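You operate a simulated robot arm through the tools that you are given. There is no shell and no other tool. Be economical: measure what you need, move in short steps, check, and stop when the job is done.

The job below is to be done with a simulated two-armed robot. You get a single attempt, and the scene is never put back.

TASK
Serve the portion on the yellow label into the small tray and press it level.
Fine: red well over the white mark, plate in, key, green key once, plate out; white press back; the tray stays. Set down upright: white press. Where these are worked on the way, their far stop is far enough and under half their travel is too little: steel plate.

Only the result counts: the job must be done as asked and must still hold three seconds after the hand-in. Knocking over, shifting, dropping, spilling or breaking anything else fails it.

THE ROBOT
Two 7-joint arms with two-finger parallel grippers on one trunk, on a base that drives. Base frame: it is fixed to the floor where the robot stands at the start and does not move with it; the origin is under the middle of the robot, x ahead of it, y to its left, z up. Readings come in mm, degrees, newtons and seconds.
The left shoulder is at the start at [70, 134, 1301], the right one opposite. With the tool pointing down near the work surface each hand reaches from about 100 to 600 mm from the robot's upright axis, wherever it stands, measured 20 degrees to its own side. Places, roughly: fifty gram key [600, 0, 1100]; hundred-sixty gram key [600, -100, 1100]; hundred-ten gram key [600, -100, 1100]; hundred-thirty gram key [600, -100, 1100]; seventy gram key [600, 0, 1100]; small tray (17x15x4 cm) [400, 300, 800]; steel plate [500, 0, 700]; thirty gram key [600, 100, 1100]; top of the steel plate [500, 0, 800]. Payload 1.57 kg a hand.
Tool frame (each hand has its own): the origin (TCP) lies between the finger pads and is the grasp point; the fingertips stand 30 mm ahead of it; z points along the fingers, y is the line along which they close. The gripper opens to 80 mm. The fingers are 17 mm wide and 12 mm thick; the gripper's body (40 by 82 mm) begins 80 mm behind the TCP.
Orientation is that of the tool frame in the base frame, as a unit quaternion [x, y, z, w]. With the fingers straight down and closing along the base's y, the tool's x points along the base's -x, its y along +y and its z along -z.

THE INTERFACE
- The arms move only by the tool step_arm. It takes "left_increments", "right_increments" or both (then of equal length, played together; a hand with none holds still); each is a list that holds one entry, the list of rows, each a list of 7 numbers: the shift along the tool's x, y, z in units of 25 mm (1.0 is 25 mm), then the turn, a rotation vector about the tool's x, y, z in units of 8 degrees (1.0 is 8 degrees), then the gripper command, from -1 (fully open) to 1 (shut), values between in proportion. In form: [[[tx, ty, tz, wx, wy, wz, jaw], ...]]. A call has 1 to 8 rows; each row shifts and turns the commanded pose from where the row before left it, along the tool's axes as they then stand. A call with a number of a shift or a turn outside -1 to 1 is refused whole. Rows are played at 5 a second. More than 50 mm and 8.6 degrees between two rows, or a gripper value outside its range, and nothing of the call is played. A pose out of reach is approached as far as the arm can. The call stops where the force on the tool passes 40 N (or 10 N more than at its start, if that is more) or the arm is blocked; 0.2 s more then pass. The fingers move at their own pace (about 153 mm/s each) and stop on an object; they squeeze with about 35 N. The grip force told is the motor's: it shows also when the fingers shut on nothing. Time passes only in rows, and 0.2 s behind the last, so rows that do not move let the fingers close. It gives the time, the measured TCP pose, the force on the tool (base axes), the opening and the grip force at its end, in the units of the frame above (readings bear some noise), with the torque about the TCP (base axes, N m) and any sound that the robot's microphone picked up.
- Cameras (640 x 400 px; columns grow to the right, rows downward): "scene" is now at [141.8, -8.5, 1528.3]; the picture's right is [0.02, -1.00, 0.00], its down [-0.68, -0.02, -0.74] and it looks along [0.74, 0.02, -0.68] (base axes); focal length 214 px, centre (320, 200). "left" rides on the left gripper at [72, 7, -122] in its tool frame; the picture's right is [-0.09, 1.00, 0.00], its down [-0.84, -0.08, -0.54] and it looks along [-0.54, -0.05, 0.84] (tool axes); focal length 238 px, centre (320, 200). "right" rides on the right gripper at [72, -6, -122] in its tool frame; the picture's right is [0.09, 1.00, 0.00], its down [-0.84, 0.08, -0.54] and it looks along [-0.54, 0.05, 0.84] (tool axes); focal length 238 px, centre (320, 200). There is no depth. A picture from a camera that has moved, and an enlarged one, comes with that camera's place and axes in the base frame and with its lens. The place of the scene camera against the robot may be out by one fixed shift of up to 18 mm in any direction.
- camera(camera): a new picture of that camera. The clock stands still meanwhile.
- raise_lower(by): slides the trunk up (or, below 0, down) by that many mm; the arms and the scene camera ride with it, the base frame stays. It gives what a move gives, with no picture.
- steer(legs): drives the robot by 1 to 6 legs, each [ahead, left, turn to the left] in mm, mm and degrees, along the robot's own axes; the way and the turn of a leg run together, so that a leg with both is an arc; at most 1500 mm and 180 degrees a leg. The arms and the cameras ride along, it lands a little off, and it stops where it bumps. It gives what a move gives.
- head_to(pan, tilt): turns the head with the scene camera to pan (to the left, within 86 degrees either way) and tilt (down, from -29 to 69), counted from straight ahead of the robot. It gives what a move gives.
- close_up(camera, box): a new picture of the part [left, top, right, bottom] of that camera's present view, enlarged. The clock stands still meanwhile.
- close_job(): hands the job in; it is judged then, once.

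Go step by step. Nothing tells you exact positions but the pictures and the camera data: compare them with the known pose of the tool, close in by small moves and look again before you grip or let go. The budget is 120 turns and 108 pictures, counting those below and the enlarged ones. Unless the task says otherwise, let go and move clear before handing in.

The tools are called after "Request:" as a command line: name --argument value ..., lists and objects as JSON in quotes. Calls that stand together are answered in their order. step_arm: Moves the arms, as the interface text tells. Its arguments: {"type":"object","properties":{"left_increments":{"type":"array"},"right_increments":{"type":"array"}},"required":[]} The other tools are called the same way: raise_lower (by) slides the trunk up or down; steer (legs) drives the base; head_to (pan, tilt) turns the head that bears the scene camera; camera (camera) takes a picture; close_up (camera, box) takes an enlarged picture of a part of a camera's view; close_job () hands the job in.

At the start:

```text
clock: 0.0
left_tcp_pos: [414.9, 173.0, 1415.7]
left_tool_rot: [0.001, 1.0, 0.001, 0.0]
left_contact_force: [0.9, -0.1, -0.6]
left_wrist_torque: [0.01, 0.02, 0.01]
left_width: 79.8
left_grip_force: 0.1
right_tcp_pos: [377.6, -96.9, 1406.9]
right_tool_rot: [0.001, 1.0, 0.0, 0.001]
right_contact_force: [-0.4, 0.4, 0.2]
right_wrist_torque: [-0.03, -0.01, -0.03]
right_width: 80.0
right_grip_force: 0.1
trunk travel left (down, up): [-875.0, 65.0]
robot x, y, heading: [1.2, -0.8, -0.1]
head pan, tilt: [1.3, 42.6]
```

scene: 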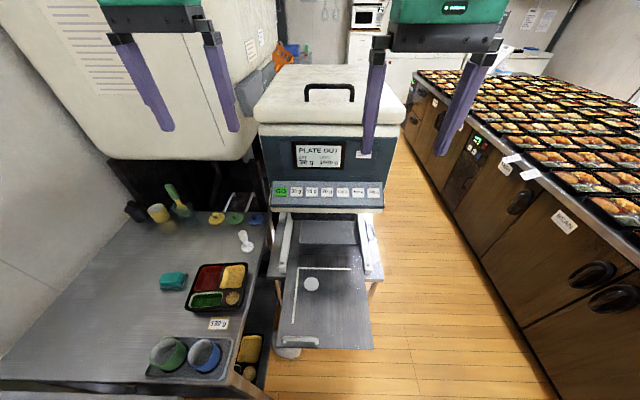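
right: 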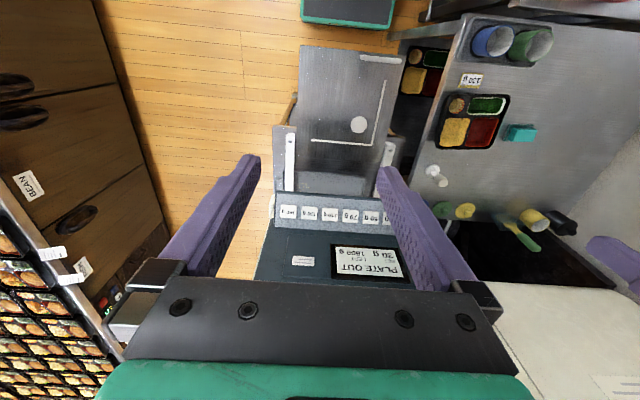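
left: 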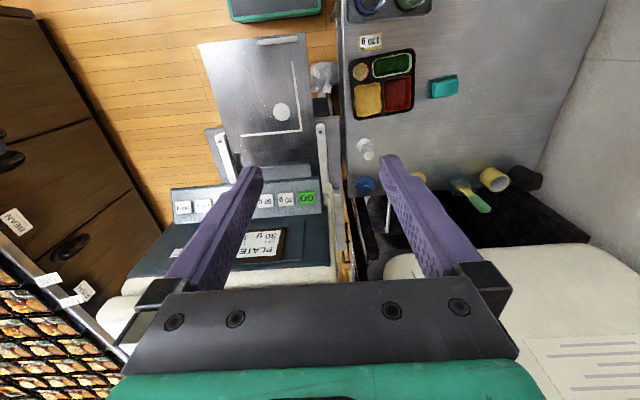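

I see a dispenser with its plate out, a row of keys with a green GO key, a tray with coloured wells on the left table, and a white press behind it. I'll enlarge the details first.

Request:
close_up --camera "scene" --box '[140, 180, 280, 400]'

Request:
close_up --camera "scene" --box '[250, 130, 410, 230]'

Request:
close_up --camera "scene" --box '[255, 210, 415, 360]'

```text
1.82 times, centred on (210, 290) of scene
camera zoom: at [141.8, -8.5, 1528.3], right [0.02, -1.0, 0.0], down [-0.68, -0.02, -0.74], along [0.74, 0.02, -0.68], focal length 390 px, centre (520, 36)
```

zoom: 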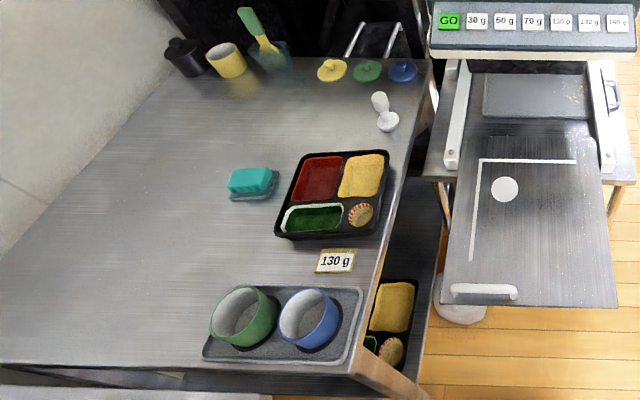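

```text
4.00 times, centred on (330, 180) of scene
camera zoom: at [141.8, -8.5, 1528.3], right [0.02, -1.0, 0.0], down [-0.68, -0.02, -0.74], along [0.74, 0.02, -0.68], focal length 858 px, centre (280, 280)
```

zoom: 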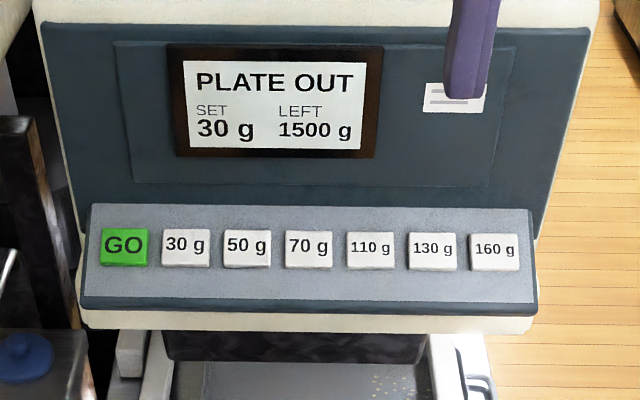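

```text
2.67 times, centred on (335, 285) of scene
camera zoom: at [141.8, -8.5, 1528.3], right [0.02, -1.0, 0.0], down [-0.68, -0.02, -0.74], along [0.74, 0.02, -0.68], focal length 572 px, centre (280, -27)
```

zoom: 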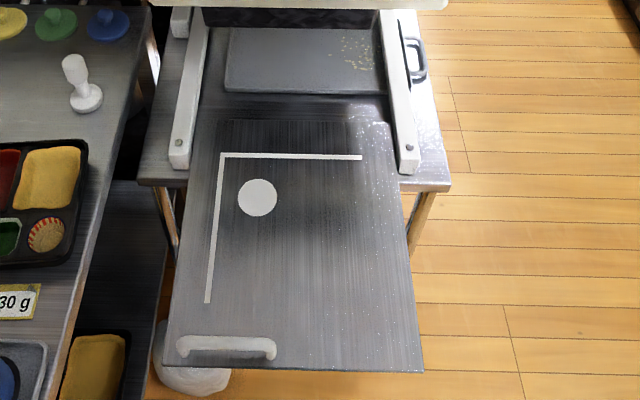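

The target portion is 130 g (yellow label). The tray's red well is its far-left one, which matches the L corner and dot on the plate, so it needs no turn. I'll lower the trunk to bring the wrist cameras closer.

Request:
raise_lower --by -250

Request:
camera --camera "left"

Request:
camera --camera "right"

Request:
camera --camera "scene"

```text
clock: 2.6
left_tcp_pos: [416.0, 173.8, 1166.6]
left_tool_rot: [0.0, 1.0, 0.0, 0.0]
left_contact_force: [0.4, 0.8, 0.4]
left_wrist_torque: [0.02, 0.01, 0.04]
left_width: 79.9
left_grip_force: 0.0
right_tcp_pos: [377.7, -95.9, 1155.5]
right_tool_rot: [0.0, 1.0, 0.001, 0.0]
right_contact_force: [0.6, 0.5, -0.2]
right_wrist_torque: [0.02, 0.0, 0.0]
right_width: 80.2
right_grip_force: 0.1
trunk travel left (down, up): [-625.0, 315.0]
robot x, y, heading: [-0.2, -2.5, -0.1]
head pan, tilt: [1.3, 42.6]
```

```text
101 pictures are left
camera left: at [343.6, 179.5, 1288.2], right [0.09, 1.0, 0.0], down [0.84, -0.08, 0.54], along [0.54, -0.05, -0.84], focal length 238 px, centre (320, 200)
```

left: 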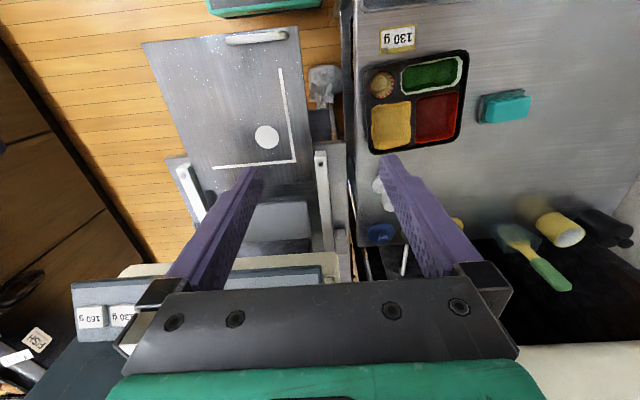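

```text
100 pictures are left
camera right: at [305.1, -103.8, 1277.5], right [-0.09, 1.0, 0.0], down [0.84, 0.08, 0.54], along [0.54, 0.05, -0.84], focal length 238 px, centre (320, 200)
```

right: 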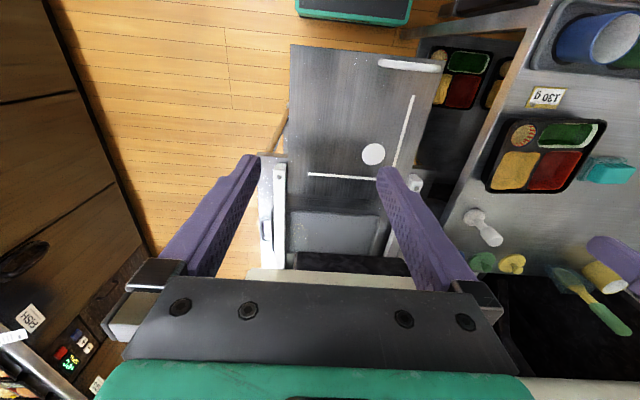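

```text
99 pictures are left
camera scene: at [141.7, -8.6, 1278.3], right [0.02, -1.0, 0.0], down [-0.68, -0.02, -0.74], along [0.74, 0.02, -0.68], focal length 214 px, centre (320, 200)
```

scene: 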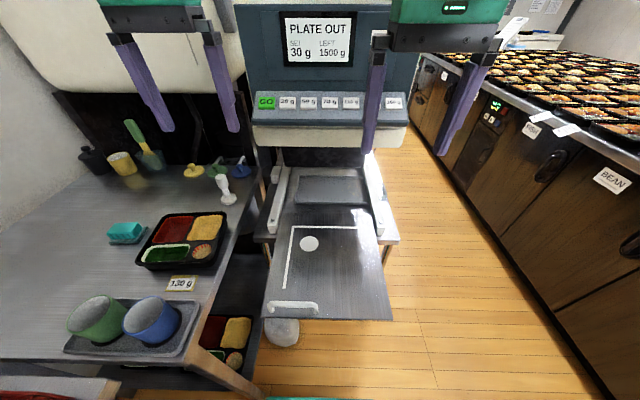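

Triangulating, I put the tray centre near (435, 339, 850), the dot near (505, 40, 750) and the plate handle near (319, 69, 780). Now I'll look closely at the tray, the handle and the press.

Request:
close_up --camera "left" --box '[350, 20, 480, 220]'

Request:
close_up --camera "scene" --box '[100, 160, 260, 300]'

Request:
close_up --camera "scene" --box '[240, 70, 410, 340]'

```text
2.00 times, centred on (415, 120) of left
camera zoom: at [343.6, 179.5, 1288.2], right [0.09, 1.0, 0.0], down [0.84, -0.08, 0.54], along [0.54, -0.05, -0.84], focal length 477 px, centre (130, 360)
```

zoom: 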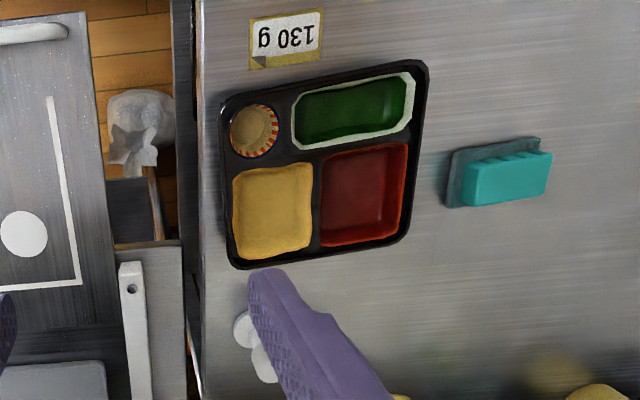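

```text
2.86 times, centred on (180, 230) of scene
camera zoom: at [141.7, -8.6, 1278.3], right [0.02, -1.0, 0.0], down [-0.68, -0.02, -0.74], along [0.74, 0.02, -0.68], focal length 613 px, centre (720, 114)
```

zoom: 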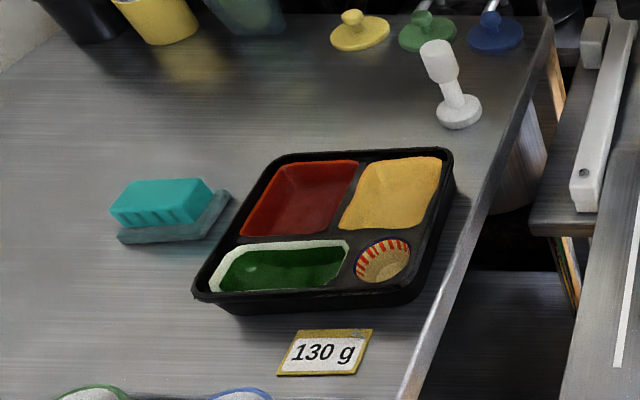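

```text
1.48 times, centred on (325, 205) of scene
camera zoom: at [141.7, -8.6, 1278.3], right [0.02, -1.0, 0.0], down [-0.68, -0.02, -0.74], along [0.74, 0.02, -0.68], focal length 318 px, centre (313, 193)
```

zoom: 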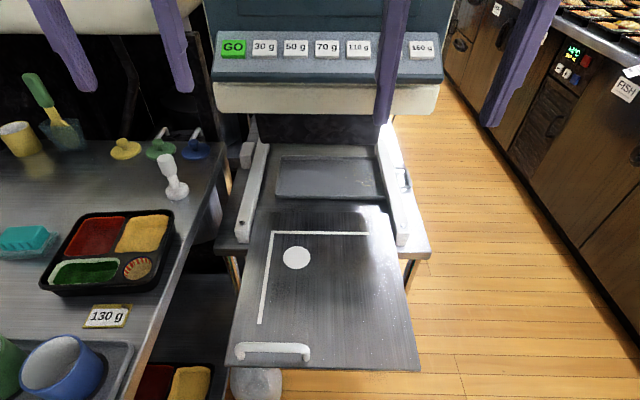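

The red and green wells look open, so I can pinch the divider between them, close to the tray's centre. It runs along y, so I need the jaw closing along x; I'll move the left hand over the tray and then turn it.

Request:
step_arm --left_increments '[[[-0.06, 0.925, 0, 0, 0, 0, -1], [-0.06, 0.925, 0, 0, 0, 0, -1], [-0.06, 0.925, 0, 0, 0, 0, -1], [-0.06, 0.925, 0, 0, 0, 0, -1], [-0.06, 0.925, 0, 0, 0, 0, -1], [-0.06, 0.925, 0, 0, 0, 0, -1], [-0.06, 0.925, 0, 0, 0, 0, -1], [-0.06, 0.925, 0, 0, 0, 0, -1]]]'

Request:
step_arm --left_increments '[[[0, 0, 0, 0, 0, 1, -1], [0, 0, 0, 0, 0, 1, -1], [0, 0, 0, 0, 0, 1, -1], [0, 0, 0, 0, 0, 1, -1], [0, 0, 0, 0, 0, 1, -1], [0, 0, 0, 0, 0, 1, -1], [0, 0, 0, 0, 0, 1, -1], [0, 0, 0, 0, 0, 1, -1]]]'

Request:
step_arm --left_increments '[[[0, 0, 0, 0, 0, 0.9, -1], [0, 0, 0, 0, 0, 0.9, -1], [0, 0, 0, 0, 0, 0.8, -1], [0, 0, 0, 0, 0, 0, -1]]]'

Request:
camera --camera "left"

```text
clock: 4.4
left_tcp_pos: [427.8, 358.5, 1165.9]
left_tool_rot: [0.0, 1.0, -0.002, 0.0]
left_contact_force: [0.7, -0.2, 0.1]
left_wrist_torque: [-0.01, -0.04, 0.02]
left_width: 79.9
left_grip_force: 0.0
right_tcp_pos: [377.0, -96.3, 1156.3]
right_tool_rot: [0.0, 1.0, 0.0, 0.001]
right_contact_force: [-0.4, 0.2, 0.1]
right_wrist_torque: [0.0, 0.03, 0.02]
right_width: 80.0
right_grip_force: 0.0
trunk travel left (down, up): [-625.0, 315.0]
robot x, y, heading: [3.2, 0.1, -0.1]
head pan, tilt: [1.3, 42.6]
```

```text
clock: 6.2
left_tcp_pos: [426.4, 356.9, 1166.6]
left_tool_rot: [0.531, 0.847, 0.0, 0.0]
left_contact_force: [0.2, 0.1, -0.6]
left_wrist_torque: [0.01, 0.0, 0.0]
left_width: 80.0
left_grip_force: 0.0
right_tcp_pos: [377.0, -96.7, 1155.8]
right_tool_rot: [0.0, 1.0, 0.001, 0.001]
right_contact_force: [-0.8, 0.0, 0.6]
right_wrist_torque: [0.02, 0.03, 0.01]
right_width: 79.7
right_grip_force: 0.1
trunk travel left (down, up): [-625.0, 315.0]
robot x, y, heading: [0.9, 2.4, -0.1]
head pan, tilt: [1.3, 42.6]
```

```text
clock: 7.2
left_tcp_pos: [426.8, 357.9, 1167.4]
left_tool_rot: [0.674, 0.739, 0.0, 0.0]
left_contact_force: [0.1, 0.5, -0.3]
left_wrist_torque: [0.06, -0.01, -0.02]
left_width: 80.0
left_grip_force: 0.1
right_tcp_pos: [377.2, -95.9, 1155.6]
right_tool_rot: [0.0, 1.0, 0.001, 0.001]
right_contact_force: [0.2, 0.2, -0.3]
right_wrist_torque: [0.0, 0.0, 0.02]
right_width: 80.0
right_grip_force: 0.0
trunk travel left (down, up): [-625.0, 315.0]
robot x, y, heading: [1.1, -1.0, 0.3]
head pan, tilt: [1.3, 42.6]
```

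```text
95 pictures are left
camera left: at [427.4, 430.2, 1288.5], right [1.0, 0.0, 0.0], down [0.0, -0.84, 0.54], along [0.0, -0.54, -0.84], focal length 238 px, centre (320, 200)
```

left: 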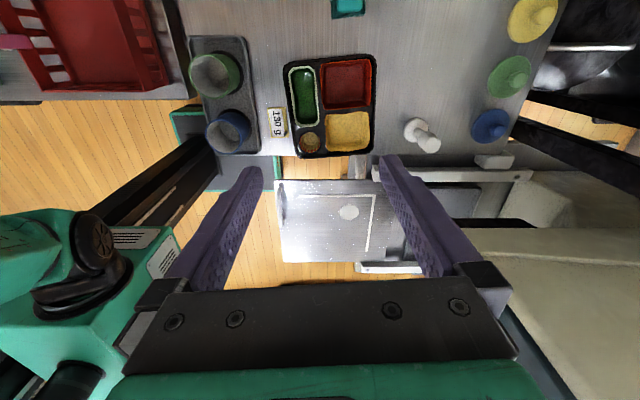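

Request:
close_up --camera "left" --box '[270, 40, 390, 170]'

```text
3.08 times, centred on (330, 105) of left
camera zoom: at [427.4, 430.2, 1288.5], right [1.0, 0.0, 0.0], down [0.0, -0.84, 0.54], along [0.0, -0.54, -0.84], focal length 733 px, centre (289, 492)
```

zoom: 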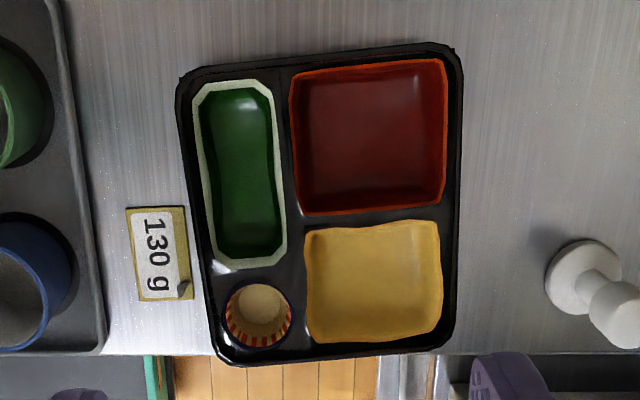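

The wells are clearly open and the divider centre is near (425, 361). The tray is yawed about 6–7° counter-clockwise. I'll trim the yaw, descend and look again.

Request:
step_arm --left_increments '[[[0.12, -0.08, 1, 0, 0, -0.15, -1], [0, 0, 1, 0, 0, 0, -1], [0, 0, 1, 0, 0, 0, -1], [0, 0, 1, 0, 0, 0, -1], [0, 0, 1, 0, 0, 0, -1], [0, 0, 1, 0, 0, 0, -1], [0, 0, 1, 0, 0, 0, -1], [0, 0, 1, 0, 0, 0, -1]]]'

Request:
step_arm --left_increments '[[[0, 0, 0.8, 0, 0, 0, -1], [0, 0, 0.7, 0, 0, 0, -1], [0, 0, 0, 0, 0, 0, -1]]]'

Request:
camera --camera "left"

Request:
camera --camera "scene"

```text
clock: 9.0
left_tcp_pos: [424.4, 361.1, 965.5]
left_tool_rot: [0.666, 0.746, 0.0, 0.001]
left_contact_force: [0.0, -0.3, -0.1]
left_wrist_torque: [0.0, 0.02, -0.01]
left_width: 80.1
left_grip_force: 0.1
right_tcp_pos: [377.8, -96.0, 1157.3]
right_tool_rot: [0.0, 1.0, 0.0, 0.0]
right_contact_force: [0.0, -0.6, -0.4]
right_wrist_torque: [0.0, 0.0, -0.01]
right_width: 80.1
right_grip_force: 0.2
trunk travel left (down, up): [-625.0, 315.0]
robot x, y, heading: [-1.3, 2.0, 0.2]
head pan, tilt: [1.3, 42.6]
```

```text
clock: 9.8
left_tcp_pos: [424.3, 359.8, 927.9]
left_tool_rot: [0.666, 0.746, 0.0, 0.0]
left_contact_force: [-0.4, 0.6, -1.4]
left_wrist_torque: [-0.01, 0.03, 0.0]
left_width: 80.0
left_grip_force: 0.0
right_tcp_pos: [378.0, -96.9, 1155.9]
right_tool_rot: [0.0, 1.0, 0.0, 0.001]
right_contact_force: [-0.4, -0.7, 0.2]
right_wrist_torque: [0.05, -0.04, -0.04]
right_width: 79.9
right_grip_force: 0.1
trunk travel left (down, up): [-625.0, 315.0]
robot x, y, heading: [-2.6, -2.7, -0.0]
head pan, tilt: [1.3, 42.6]
```

```text
93 pictures are left
camera left: at [423.6, 431.7, 1050.3], right [1.0, 0.02, 0.0], down [0.02, -0.84, 0.54], along [0.01, -0.54, -0.84], focal length 238 px, centre (320, 200)
```

left: 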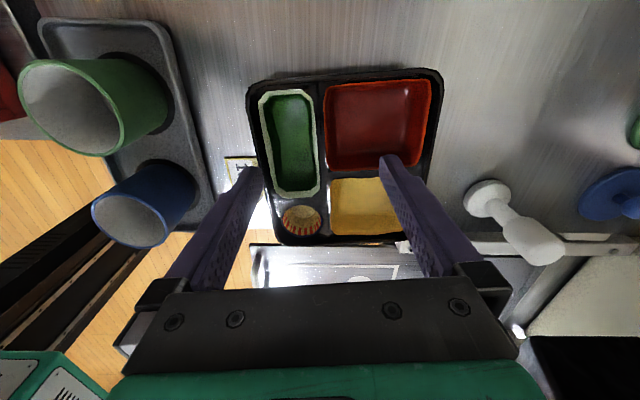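

```text
92 pictures are left
camera scene: at [141.7, -8.8, 1278.3], right [0.02, -1.0, 0.0], down [-0.68, -0.02, -0.74], along [0.74, 0.02, -0.68], focal length 214 px, centre (320, 200)
```

scene: 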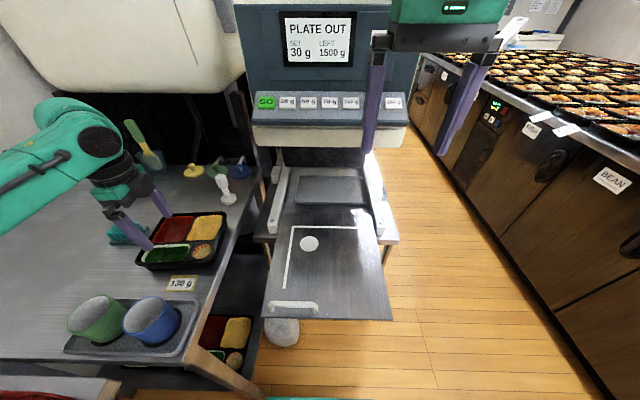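

The rim is near z 860, and the divider lies right under the TCP. I'll narrow the jaw to about 50 mm so both fingers fit inside the wells, then descend.

Request:
step_arm --left_increments '[[[0, 0, 0, 0, 0, 0, -0.25], [0, 0, 0.8, 0, 0, 0, -0.25], [0, 0, 0.8, 0, 0, 0, -0.25], [0, 0, 0.4, 0, 0, 0, -0.25], [0, 0, 0.3, 0, 0, 0, -0.25], [0, 0, 0, 0, 0, 0, -0.25]]]'

Request:
camera --camera "left"

Request:
close_up --camera "scene" --box '[80, 170, 260, 290]'

```text
clock: 11.2
left_tcp_pos: [425.1, 360.2, 870.8]
left_tool_rot: [0.666, 0.746, -0.001, 0.0]
left_contact_force: [-0.1, 0.2, 1.1]
left_wrist_torque: [-0.01, 0.02, -0.01]
left_width: 49.8
left_grip_force: 0.1
right_tcp_pos: [377.9, -97.0, 1155.4]
right_tool_rot: [0.0, 1.0, 0.001, 0.001]
right_contact_force: [0.7, 0.4, 0.6]
right_wrist_torque: [-0.01, 0.02, 0.0]
right_width: 79.9
right_grip_force: 0.1
trunk travel left (down, up): [-625.0, 315.0]
robot x, y, heading: [-3.1, -0.5, -0.1]
head pan, tilt: [1.3, 42.6]
```

```text
91 pictures are left
camera left: at [423.8, 432.9, 992.2], right [1.0, 0.02, 0.0], down [0.02, -0.84, 0.54], along [0.01, -0.54, -0.84], focal length 238 px, centre (320, 200)
```

left: 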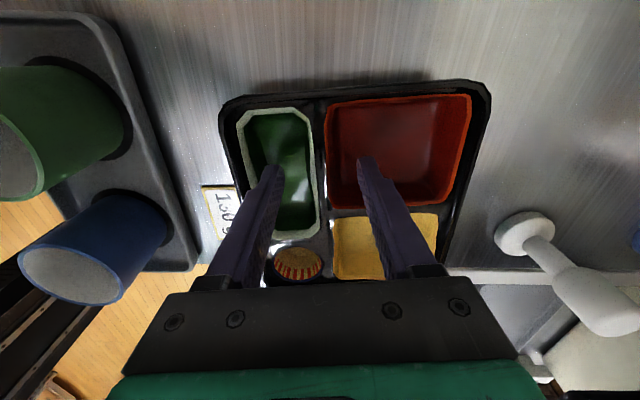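

```text
3.33 times, centred on (170, 230) of scene
camera zoom: at [141.8, -8.6, 1278.3], right [0.02, -1.0, 0.0], down [-0.68, -0.02, -0.74], along [0.74, 0.02, -0.68], focal length 715 px, centre (820, 100)
```

zoom: 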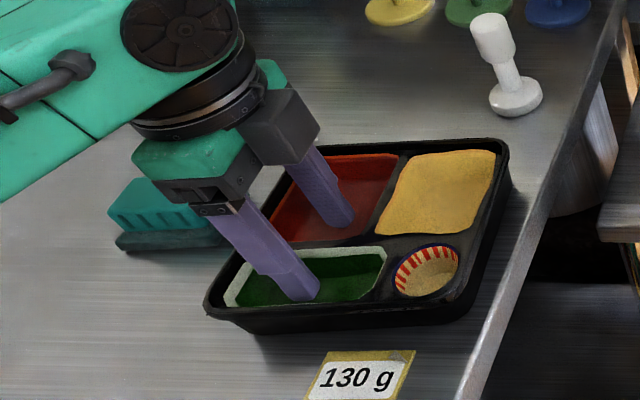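

The tips are inside both wells. I'll go 8 mm deeper and close on the divider.

Request:
step_arm --left_increments '[[[0, 0, 0.32, 0, 0, 0, -0.25], [0, 0, 0, 0, 0, 0, -0.25]]]'

Request:
step_arm --left_increments '[[[0, 0, 0, 0, 0, 0, 1], [0, 0, 0, 0, 0, 0, 1], [0, 0, 0, 0, 0, 0, 1]]]'

Request:
camera --camera "left"

```text
clock: 11.8
left_tcp_pos: [424.5, 360.4, 863.0]
left_tool_rot: [0.666, 0.746, 0.0, 0.0]
left_contact_force: [0.3, 0.2, -0.7]
left_wrist_torque: [-0.03, 0.03, -0.01]
left_width: 49.9
left_grip_force: 0.1
right_tcp_pos: [376.3, -95.5, 1156.8]
right_tool_rot: [0.0, 1.0, 0.001, 0.001]
right_contact_force: [0.2, -0.9, 0.2]
right_wrist_torque: [-0.03, 0.03, -0.01]
right_width: 80.0
right_grip_force: 0.2
trunk travel left (down, up): [-625.0, 315.0]
robot x, y, heading: [0.5, -1.3, -0.0]
head pan, tilt: [1.3, 42.6]
```

```text
clock: 12.6
left_tcp_pos: [424.6, 361.4, 862.4]
left_tool_rot: [0.666, 0.746, 0.0, 0.0]
left_contact_force: [0.3, -0.3, -0.7]
left_wrist_torque: [-0.04, -0.03, -0.03]
left_width: 3.9
left_grip_force: 24.5
right_tcp_pos: [378.1, -96.9, 1155.8]
right_tool_rot: [0.0, 1.0, 0.0, 0.001]
right_contact_force: [-0.4, -0.1, 0.4]
right_wrist_torque: [0.03, -0.01, -0.01]
right_width: 80.1
right_grip_force: 0.1
trunk travel left (down, up): [-625.0, 315.0]
robot x, y, heading: [-0.6, 1.0, 0.0]
head pan, tilt: [1.3, 42.6]
```

```text
89 pictures are left
camera left: at [423.8, 433.1, 984.4], right [1.0, 0.02, 0.0], down [0.02, -0.84, 0.54], along [0.01, -0.54, -0.84], focal length 238 px, centre (320, 200)
```

left: 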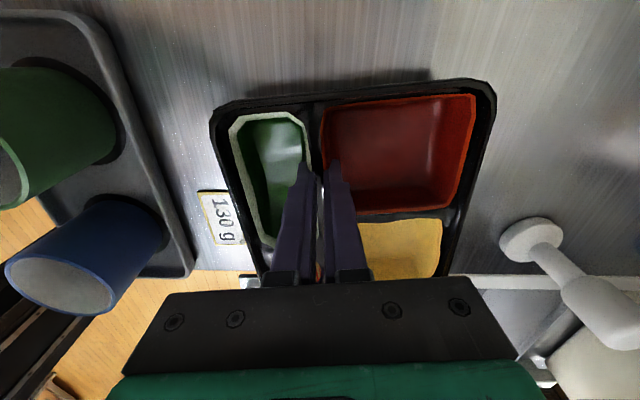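

The jaw closed to 3.9 mm, so it is holding the thin divider. I'll lift a little and check.

Request:
step_arm --left_increments '[[[0, 0, -0.4, 0, 0, 0, 1], [0, 0, -0.6, 0, 0, 0, 1], [0, 0, 0, 0, 0, 0, 1]]]'

Request:
camera --camera "left"

Request:
close_up --camera "scene" --box '[80, 170, 260, 290]'

```text
clock: 13.4
left_tcp_pos: [424.6, 360.4, 886.8]
left_tool_rot: [0.667, 0.745, 0.0, 0.001]
left_contact_force: [0.8, -0.7, -0.2]
left_wrist_torque: [0.04, -0.01, 0.0]
left_width: 4.1
left_grip_force: 25.2
right_tcp_pos: [376.8, -96.5, 1155.4]
right_tool_rot: [0.0, 1.0, 0.0, 0.001]
right_contact_force: [0.2, 0.5, 0.1]
right_wrist_torque: [0.03, -0.01, -0.03]
right_width: 79.8
right_grip_force: 0.0
trunk travel left (down, up): [-625.0, 315.0]
robot x, y, heading: [-1.5, -0.8, 0.0]
head pan, tilt: [1.3, 42.6]
```

```text
88 pictures are left
camera left: at [424.1, 433.6, 1008.7], right [1.0, 0.02, 0.0], down [0.02, -0.84, 0.54], along [0.01, -0.54, -0.84], focal length 238 px, centre (320, 200)
```

left: 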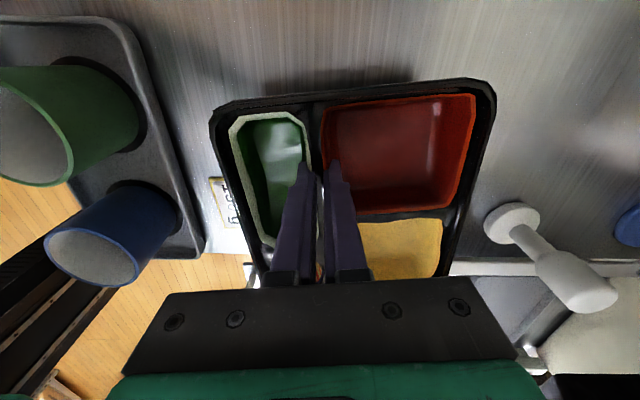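

```text
3.33 times, centred on (170, 230) of scene
camera zoom: at [141.9, -8.3, 1278.2], right [0.02, -1.0, 0.0], down [-0.68, -0.02, -0.74], along [0.74, 0.02, -0.68], focal length 715 px, centre (820, 100)
```

zoom: 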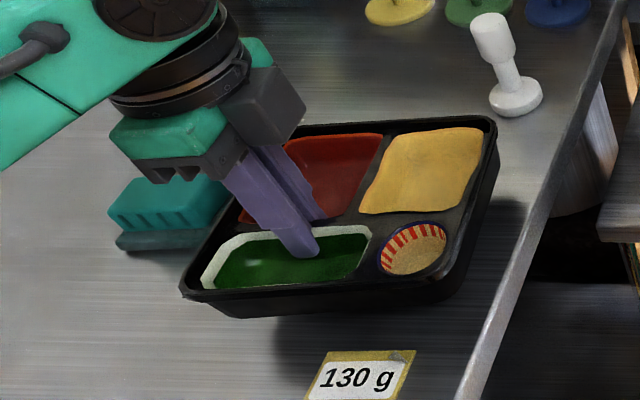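

The tray lifts level and is held firmly. I'll raise it, square it to the plate and carry it right, while the right hand moves aside.

Request:
step_arm --left_increments '[[[0, 0, -0.8, 0, 0, 0.4, 1], [0, 0, -0.8, 0, 0, 0.4, 1], [-0.5, 0.1, 0, 0, 0, 0, 1], [-0.9, 0.1, 0, 0, 0, 0, 1], [-0.9, 0.1, 0, 0, 0, 0, 1], [-0.9, 0.1, 0, 0, 0, 0, 1], [-0.9, 0.1, 0, 0, 0, 0, 1], [-0.9, 0.1, 0, 0, 0, 0, 1]]]' --right_increments '[[[0, -0.8, 0, 0, 0, 0, -1], [0, -0.8, 0, 0, 0, 0, -1], [0, -0.8, 0, 0, 0, 0, -1], [0, -0.8, 0, 0, 0, 0, -1], [0, -0.8, 0, 0, 0, 0, -1], [0, -0.8, 0, 0, 0, 0, -1], [0, -0.8, 0, 0, 0, 0, -1], [0, -0.8, 0, 0, 0, 0, -1]]]'

Request:
step_arm --left_increments '[[[-0.9, 0.1, 0, 0, 0, 0, 1], [-0.9, 0.1, 0, 0, 0, 0, 1], [-0.9, 0.1, 0, 0, 0, 0, 1], [-0.9, 0.1, 0, 0, 0, 0, 1], [-0.9, 0.1, 0, 0, 0, 0, 1], [-0.9, 0.1, 0, 0, 0, 0, 1], [-0.9, 0.1, 0, 0, 0, 0, 1], [-0.5, 0, 0, 0, 0, 0, 1]]]'

Request:
camera --camera "scene"

Request:
camera --camera "left"

Request:
camera --camera "right"

```text
clock: 15.2
left_tcp_pos: [440.5, 234.0, 929.0]
left_tool_rot: [0.707, 0.707, 0.0, -0.001]
left_contact_force: [-0.6, 0.7, -0.2]
left_wrist_torque: [0.01, -0.02, -0.01]
left_width: 4.2
left_grip_force: 24.7
right_tcp_pos: [377.6, -259.4, 1156.2]
right_tool_rot: [0.0, 1.0, 0.001, 0.0]
right_contact_force: [-0.7, 0.3, -0.6]
right_wrist_torque: [-0.02, 0.02, 0.0]
right_width: 80.0
right_grip_force: 0.0
trunk travel left (down, up): [-625.0, 315.0]
robot x, y, heading: [-2.7, 3.7, 0.1]
head pan, tilt: [1.3, 42.6]
```

```text
clock: 17.0
left_tcp_pos: [459.3, 63.5, 929.0]
left_tool_rot: [0.707, 0.707, -0.001, 0.0]
left_contact_force: [-0.9, 0.5, -0.2]
left_wrist_torque: [0.02, 0.01, 0.0]
left_width: 4.0
left_grip_force: 24.4
right_tcp_pos: [377.7, -258.2, 1156.5]
right_tool_rot: [0.0, 1.0, 0.001, 0.001]
right_contact_force: [0.4, -0.4, 0.2]
right_wrist_torque: [-0.01, -0.02, -0.01]
right_width: 80.0
right_grip_force: 0.0
trunk travel left (down, up): [-625.0, 315.0]
robot x, y, heading: [-0.0, -0.3, -0.0]
head pan, tilt: [1.3, 42.6]
```

```text
86 pictures are left
camera scene: at [141.9, -8.9, 1278.3], right [0.02, -1.0, 0.0], down [-0.68, -0.02, -0.74], along [0.74, 0.02, -0.68], focal length 214 px, centre (320, 200)
```

scene: 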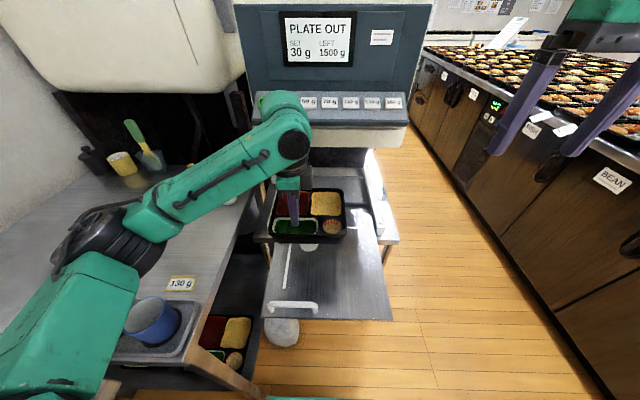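

```text
85 pictures are left
camera left: at [464.9, 136.5, 1050.4], right [1.0, -0.09, 0.0], down [-0.08, -0.84, 0.54], along [-0.05, -0.54, -0.84], focal length 238 px, centre (320, 200)
```

left: 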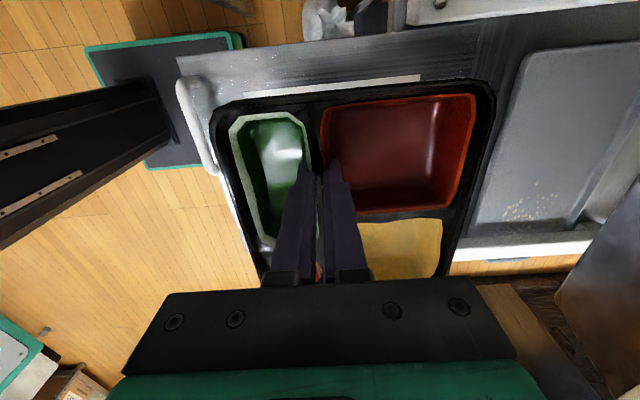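

```text
84 pictures are left
camera right: at [305.5, -265.1, 1277.9], right [-0.09, 1.0, 0.0], down [0.84, 0.08, 0.54], along [0.54, 0.05, -0.84], focal length 238 px, centre (320, 200)
```

right: 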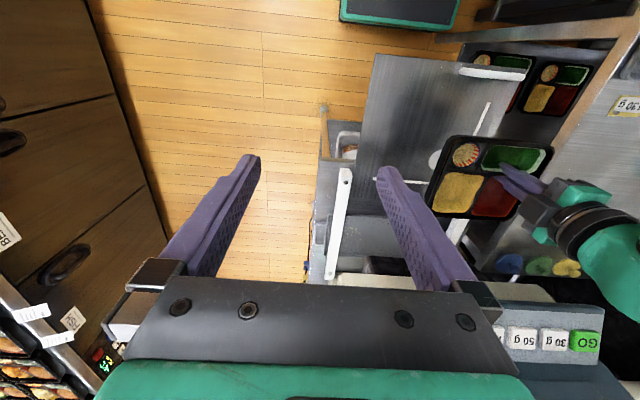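

Tray is over the plate. I'll shift to the final position and lower to about 25 mm above the plate, then check with the right camera.

Request:
step_arm --left_increments '[[[-0.75, 0, 0, 0, 0, 0, 1], [-0.75, 0, 0.4, 0, 0, 0, 1], [0, 0, 0.9, 0, 0, 0, 1], [0, 0, 0.9, 0, 0, 0, 1], [0, 0, 0.9, 0, 0, 0, 1], [0, 0, 0.9, 0, 0, 0, 1], [0, 0, 0, 0, 0, 0, 1]]]'

Request:
camera --camera "right"

Request:
camera --camera "left"

Request:
close_up --camera "scene" --box '[240, 150, 420, 330]'

```text
clock: 18.6
left_tcp_pos: [458.4, 27.9, 827.6]
left_tool_rot: [0.706, 0.708, 0.0, 0.0]
left_contact_force: [-1.1, -0.4, -0.2]
left_wrist_torque: [0.03, 0.03, 0.0]
left_width: 4.2
left_grip_force: 25.7
right_tcp_pos: [378.1, -258.8, 1157.6]
right_tool_rot: [0.0, 1.0, 0.0, 0.0]
right_contact_force: [-0.7, 0.3, -0.2]
right_wrist_torque: [0.02, -0.02, 0.01]
right_width: 79.7
right_grip_force: 0.0
trunk travel left (down, up): [-625.0, 315.0]
robot x, y, heading: [-2.3, -1.2, 0.2]
head pan, tilt: [1.3, 42.6]
```

```text
83 pictures are left
camera right: at [305.4, -265.1, 1278.0], right [-0.09, 1.0, 0.0], down [0.84, 0.08, 0.54], along [0.54, 0.05, -0.84], focal length 238 px, centre (320, 200)
```

right: 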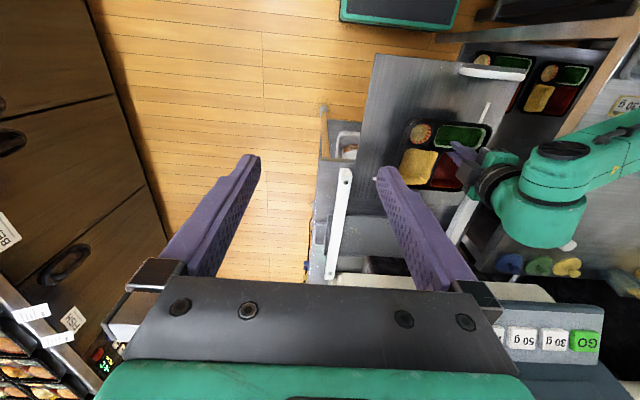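

```text
82 pictures are left
camera left: at [465.2, 99.4, 949.0], right [1.0, -0.09, 0.0], down [-0.08, -0.84, 0.54], along [-0.05, -0.54, -0.84], focal length 238 px, centre (320, 200)
```

left: 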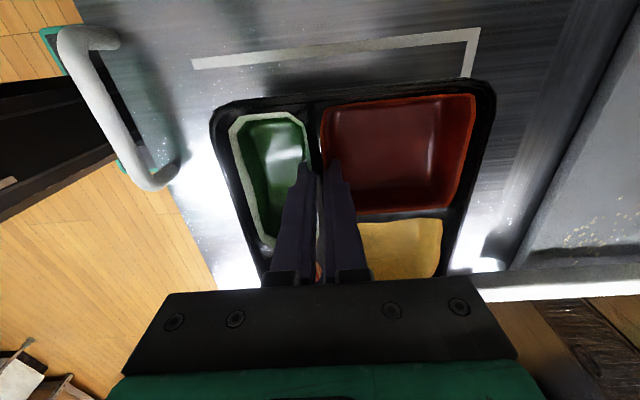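

```text
2.22 times, centred on (330, 240) of scene
camera zoom: at [141.8, -8.8, 1278.3], right [0.02, -1.0, 0.0], down [-0.68, -0.02, -0.74], along [0.74, 0.02, -0.68], focal length 477 px, centre (298, 111)
```

zoom: 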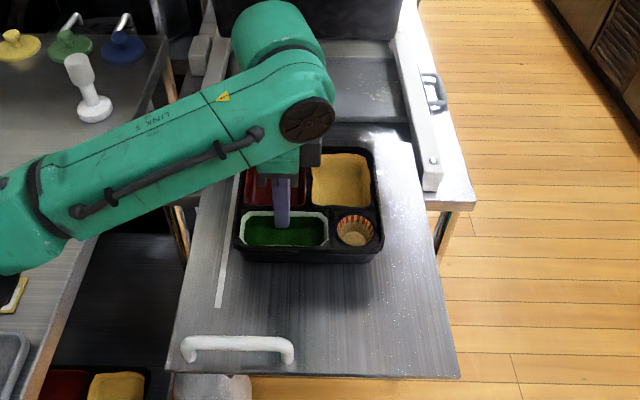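

The position agrees with the dot estimate from both views. I'll lower gently onto the plate.

Request:
step_arm --left_increments '[[[0, 0, 0.5, 0, 0, 0, 1], [0, 0, 0.4, 0, 0, 0, 1], [0, 0, 0.15, 0, 0, 0, 1], [0, 0, 0, 0, 0, 0, 1]]]'

Request:
close_up --camera "scene" --box '[270, 190, 370, 270]'

```text
clock: 19.6
left_tcp_pos: [458.1, 27.4, 801.0]
left_tool_rot: [0.707, 0.707, 0.0, 0.0]
left_contact_force: [0.3, -0.4, -0.2]
left_wrist_torque: [0.01, 0.0, 0.03]
left_width: 4.1
left_grip_force: 24.6
right_tcp_pos: [377.1, -259.1, 1157.5]
right_tool_rot: [0.001, 1.0, 0.002, 0.001]
right_contact_force: [0.6, 0.6, -0.9]
right_wrist_torque: [-0.01, -0.01, 0.0]
right_width: 79.9
right_grip_force: 0.1
trunk travel left (down, up): [-625.0, 315.0]
robot x, y, heading: [1.0, 0.3, 0.1]
head pan, tilt: [1.3, 42.6]
```

```text
5.00 times, centred on (320, 230) of scene
camera zoom: at [141.9, -8.6, 1278.3], right [0.02, -1.0, 0.0], down [-0.68, -0.02, -0.74], along [0.74, 0.02, -0.68], focal length 1072 px, centre (320, 50)
```

zoom: 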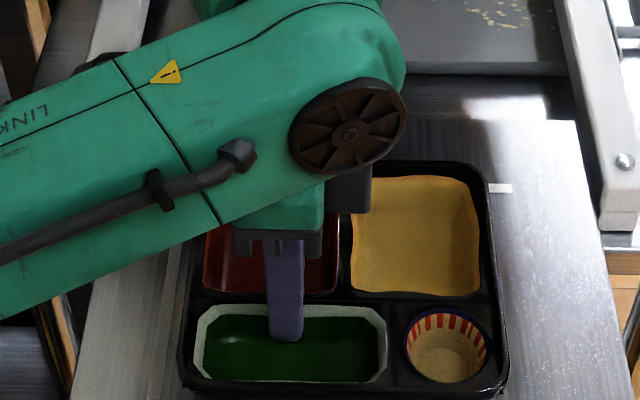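

Request:
step_arm --left_increments '[[[0, 0, 0.08, 0, 0, 0, 1], [0, 0, 0.08, 0, 0, 0, 1], [0, 0, 0, 0, 0, 0, 1]]]'

Request:
step_arm --left_increments '[[[0, 0, 0.08, 0, 0, 0, 1], [0, 0, 0, 0, 0, 0, 1]]]'

Request:
step_arm --left_increments '[[[0, 0, 0.08, 0, 0, 0, 1], [0, 0, 0, 0, 0, 0, 1]]]'

```text
clock: 20.4
left_tcp_pos: [457.4, 26.3, 798.3]
left_tool_rot: [0.707, 0.707, 0.001, 0.0]
left_contact_force: [0.3, 0.1, -0.7]
left_wrist_torque: [0.01, 0.0, -0.01]
left_width: 4.0
left_grip_force: 25.2
right_tcp_pos: [378.1, -257.3, 1155.9]
right_tool_rot: [0.001, 1.0, 0.002, -0.001]
right_contact_force: [0.0, 0.5, 0.7]
right_wrist_torque: [0.01, -0.01, 0.02]
right_width: 79.9
right_grip_force: 0.2
trunk travel left (down, up): [-625.0, 315.0]
robot x, y, heading: [2.4, -2.3, -0.1]
head pan, tilt: [1.3, 42.6]
```

```text
clock: 21.0
left_tcp_pos: [456.8, 26.1, 795.4]
left_tool_rot: [0.707, 0.707, 0.0, 0.001]
left_contact_force: [-0.7, 0.7, -0.4]
left_wrist_torque: [0.02, 0.05, 0.01]
left_width: 4.3
left_grip_force: 24.5
right_tcp_pos: [377.7, -258.1, 1155.8]
right_tool_rot: [0.0, 1.0, 0.001, 0.001]
right_contact_force: [-0.5, -0.3, 0.4]
right_wrist_torque: [0.0, -0.02, 0.0]
right_width: 80.2
right_grip_force: 0.1
trunk travel left (down, up): [-625.0, 315.0]
robot x, y, heading: [1.9, 0.8, 0.1]
head pan, tilt: [1.3, 42.6]
```

```text
clock: 21.6
left_tcp_pos: [457.1, 26.8, 793.3]
left_tool_rot: [0.708, 0.707, 0.0, 0.001]
left_contact_force: [0.0, -0.9, -0.7]
left_wrist_torque: [0.01, 0.01, 0.03]
left_width: 3.9
left_grip_force: 25.3
right_tcp_pos: [376.7, -257.9, 1156.2]
right_tool_rot: [0.0, 1.0, 0.001, 0.002]
right_contact_force: [0.4, -0.1, 0.6]
right_wrist_torque: [0.0, 0.01, 0.02]
right_width: 80.1
right_grip_force: 0.1
trunk travel left (down, up): [-625.0, 315.0]
robot x, y, heading: [0.5, 2.0, 0.0]
head pan, tilt: [1.3, 42.6]
```

No contact yet, so I'll keep lowering in small steps.

Request:
step_arm --left_increments '[[[0, 0, 0.08, 0, 0, 0, 1], [0, 0, 0.08, 0, 0, 0, 1], [0, 0, 0, 0, 0, 0, 1]]]'

Request:
close_up --camera "scene" --box '[270, 190, 370, 270]'

Request:
close_up --camera "right" --box '[360, 50, 540, 220]'

```text
clock: 22.4
left_tcp_pos: [457.9, 25.8, 792.4]
left_tool_rot: [0.707, 0.707, 0.003, 0.001]
left_contact_force: [-0.6, 6.2, 17.3]
left_wrist_torque: [-0.18, 0.13, -0.04]
left_width: 4.1
left_grip_force: 25.2
right_tcp_pos: [376.6, -259.7, 1156.9]
right_tool_rot: [0.0, 1.0, 0.002, 0.001]
right_contact_force: [0.1, -0.1, 0.3]
right_wrist_torque: [0.0, 0.03, 0.0]
right_width: 79.9
right_grip_force: 0.1
trunk travel left (down, up): [-625.0, 315.0]
robot x, y, heading: [0.7, -0.5, -0.1]
head pan, tilt: [1.3, 42.6]
```

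```text
5.00 times, centred on (320, 230) of scene
camera zoom: at [140.8, -10.7, 1278.9], right [0.02, -1.0, 0.0], down [-0.68, -0.01, -0.74], along [0.74, 0.02, -0.68], focal length 1072 px, centre (320, 50)
```

zoom: 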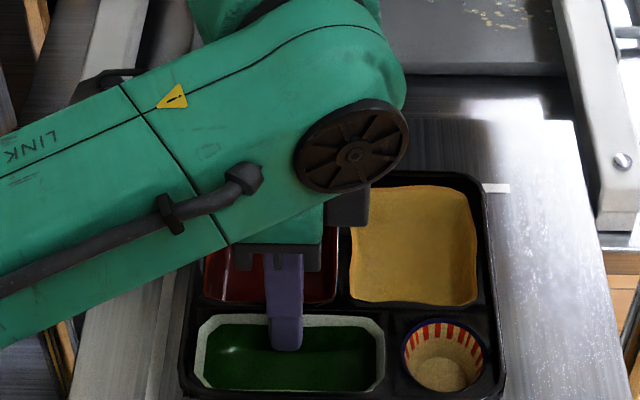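

```text
2.35 times, centred on (450, 135) of right
camera zoom: at [304.4, -267.0, 1278.3], right [-0.09, 1.0, 0.0], down [0.84, 0.08, 0.54], along [0.54, 0.05, -0.84], focal length 561 px, centre (14, 353)
```

zoom: 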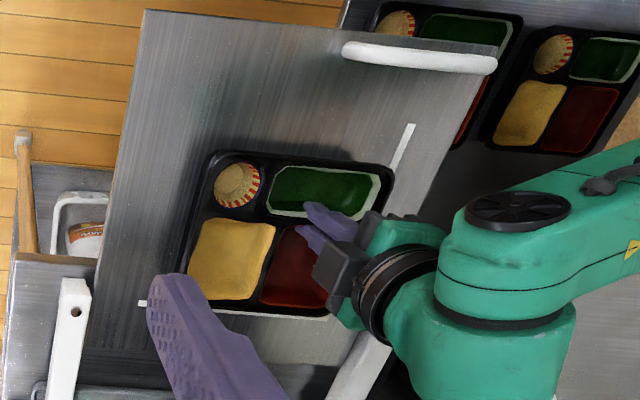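

Contact at 17 N: the tray is resting on the plate. I'll ease off, open the jaw and rise out.

Request:
step_arm --left_increments '[[[0, 0, -0.08, 0, 0, 0, 1], [0, 0, 0, 0, 0, 0, 0.3], [0, 0, 0, 0, 0, 0, -0.25], [0, 0, 0, 0, 0, 0, -0.25], [0, 0, -0.6, 0, 0, 0, -0.25], [0, 0, -0.9, 0, 0, 0, -0.25], [0, 0, -0.9, 0, 0, 0, -0.25], [0, 0, -0.9, 0, 0, 0, -0.25]]]'

Request:
step_arm --left_increments '[[[0, 0, -0.9, 0, 0, 0, -0.25], [0, 0, -0.9, 0, 0, 0, -0.25], [0.8, -0.8, -0.4, 0, 0, 0, -0.25], [0.8, -0.8, 0, 0, 0, 0, -0.25], [0.8, -0.8, 0, 0, 0, 0, -0.25], [0, -1, 0, 0, 0, 0, -0.25], [0, -1, 0, 0, 0, 0, -0.25], [0, 0, 0, 0, 0, 0, -0.25]]]'

Request:
camera --camera "left"

Request:
camera --camera "scene"

Request:
close_up --camera "right" --box '[360, 50, 540, 220]'

```text
clock: 24.2
left_tcp_pos: [455.4, 28.7, 876.0]
left_tool_rot: [0.707, 0.707, 0.0, 0.0]
left_contact_force: [0.2, 0.0, -0.3]
left_wrist_torque: [0.02, 0.0, -0.02]
left_width: 49.9
left_grip_force: 0.1
right_tcp_pos: [376.1, -258.5, 1157.1]
right_tool_rot: [0.0, 1.0, 0.001, 0.001]
right_contact_force: [-0.7, 0.6, 0.4]
right_wrist_torque: [0.0, -0.01, -0.01]
right_width: 80.0
right_grip_force: 0.0
trunk travel left (down, up): [-625.0, 315.0]
robot x, y, heading: [0.0, -1.7, 0.0]
head pan, tilt: [1.3, 42.6]
```

```text
clock: 26.0
left_tcp_pos: [346.8, 86.7, 928.8]
left_tool_rot: [0.707, 0.707, 0.001, 0.001]
left_contact_force: [-0.6, 0.2, -0.2]
left_wrist_torque: [-0.03, 0.0, -0.02]
left_width: 49.8
left_grip_force: 0.1
right_tcp_pos: [378.6, -256.9, 1157.0]
right_tool_rot: [0.0, 1.0, 0.001, 0.001]
right_contact_force: [0.2, 0.2, 0.6]
right_wrist_torque: [0.03, 0.0, -0.03]
right_width: 80.0
right_grip_force: 0.0
trunk travel left (down, up): [-625.0, 315.0]
robot x, y, heading: [-1.9, -0.1, 0.1]
head pan, tilt: [1.3, 42.6]
```

```text
77 pictures are left
camera left: at [353.4, 159.6, 1051.6], right [1.0, -0.09, 0.0], down [-0.08, -0.84, 0.54], along [-0.05, -0.54, -0.84], focal length 238 px, centre (320, 200)
```

left: 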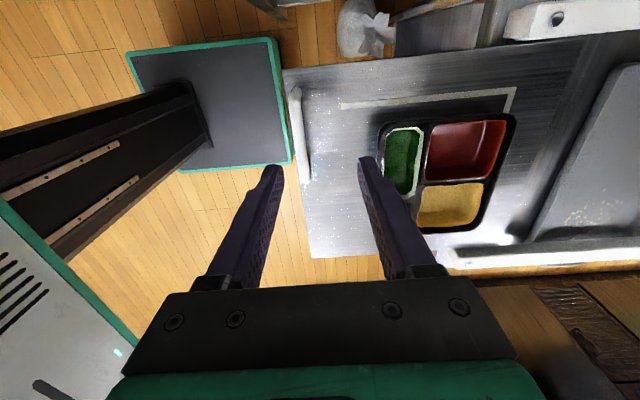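

```text
76 pictures are left
camera scene: at [142.2, -8.6, 1278.2], right [0.02, -1.0, 0.0], down [-0.68, -0.02, -0.74], along [0.74, 0.02, -0.68], focal length 214 px, centre (320, 200)
```

scene: 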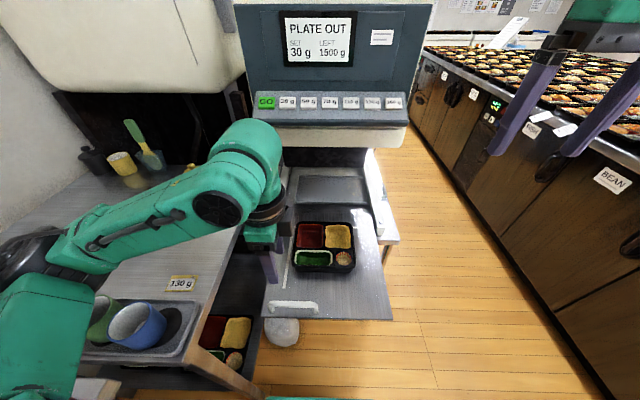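

```text
2.35 times, centred on (450, 135) of right
camera zoom: at [305.9, -264.9, 1277.9], right [-0.09, 1.0, 0.0], down [0.84, 0.08, 0.54], along [0.54, 0.05, -0.84], focal length 561 px, centre (14, 353)
```

zoom: 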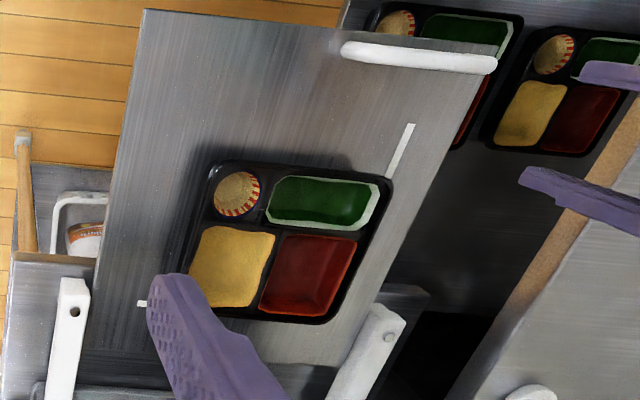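

The tray is placed with the red well centred over the dot. Next is the handle: bar centre near (323, 70, 787). I'll position above it and check.

Request:
step_arm --left_increments '[[[-0.67, -0.95, 0, 0, 0, 0, -1], [0, 0, 0.9, 0, 0, 0, -1], [0, 0, 0.9, 0, 0, 0, -1], [0, 0, 0.9, 0, 0, 0, -1], [0, 0, 0, 0, 0, 0, -1]]]'

Request:
camera --camera "left"

Request:
close_up --camera "scene" --box '[200, 200, 400, 340]'

```text
clock: 27.2
left_tcp_pos: [323.0, 69.9, 860.8]
left_tool_rot: [0.707, 0.707, 0.0, 0.0]
left_contact_force: [0.5, -0.2, -0.6]
left_wrist_torque: [0.0, -0.01, 0.04]
left_width: 79.8
left_grip_force: 0.1
right_tcp_pos: [378.1, -258.9, 1156.8]
right_tool_rot: [0.0, 1.0, 0.001, 0.001]
right_contact_force: [-0.4, -0.2, -0.3]
right_wrist_torque: [0.02, -0.01, 0.03]
right_width: 79.9
right_grip_force: 0.1
trunk travel left (down, up): [-625.0, 315.0]
robot x, y, heading: [0.1, 2.6, -0.1]
head pan, tilt: [1.3, 42.6]
```

```text
74 pictures are left
camera left: at [330.0, 142.0, 982.7], right [1.0, -0.09, 0.0], down [-0.08, -0.84, 0.54], along [-0.05, -0.54, -0.84], focal length 238 px, centre (320, 200)
```

left: 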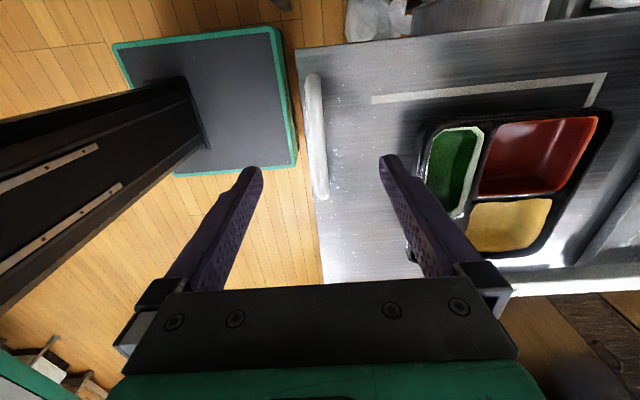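

```text
2.86 times, centred on (300, 270) of scene
camera zoom: at [141.9, -8.6, 1278.3], right [0.02, -1.0, 0.0], down [-0.68, -0.02, -0.74], along [0.74, 0.02, -0.68], focal length 613 px, centre (377, 0)
```

zoom: 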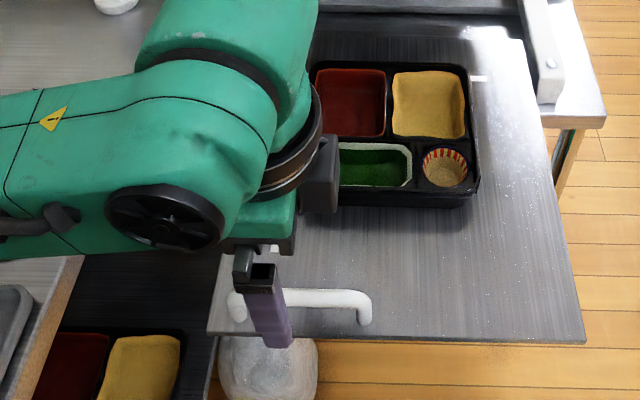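

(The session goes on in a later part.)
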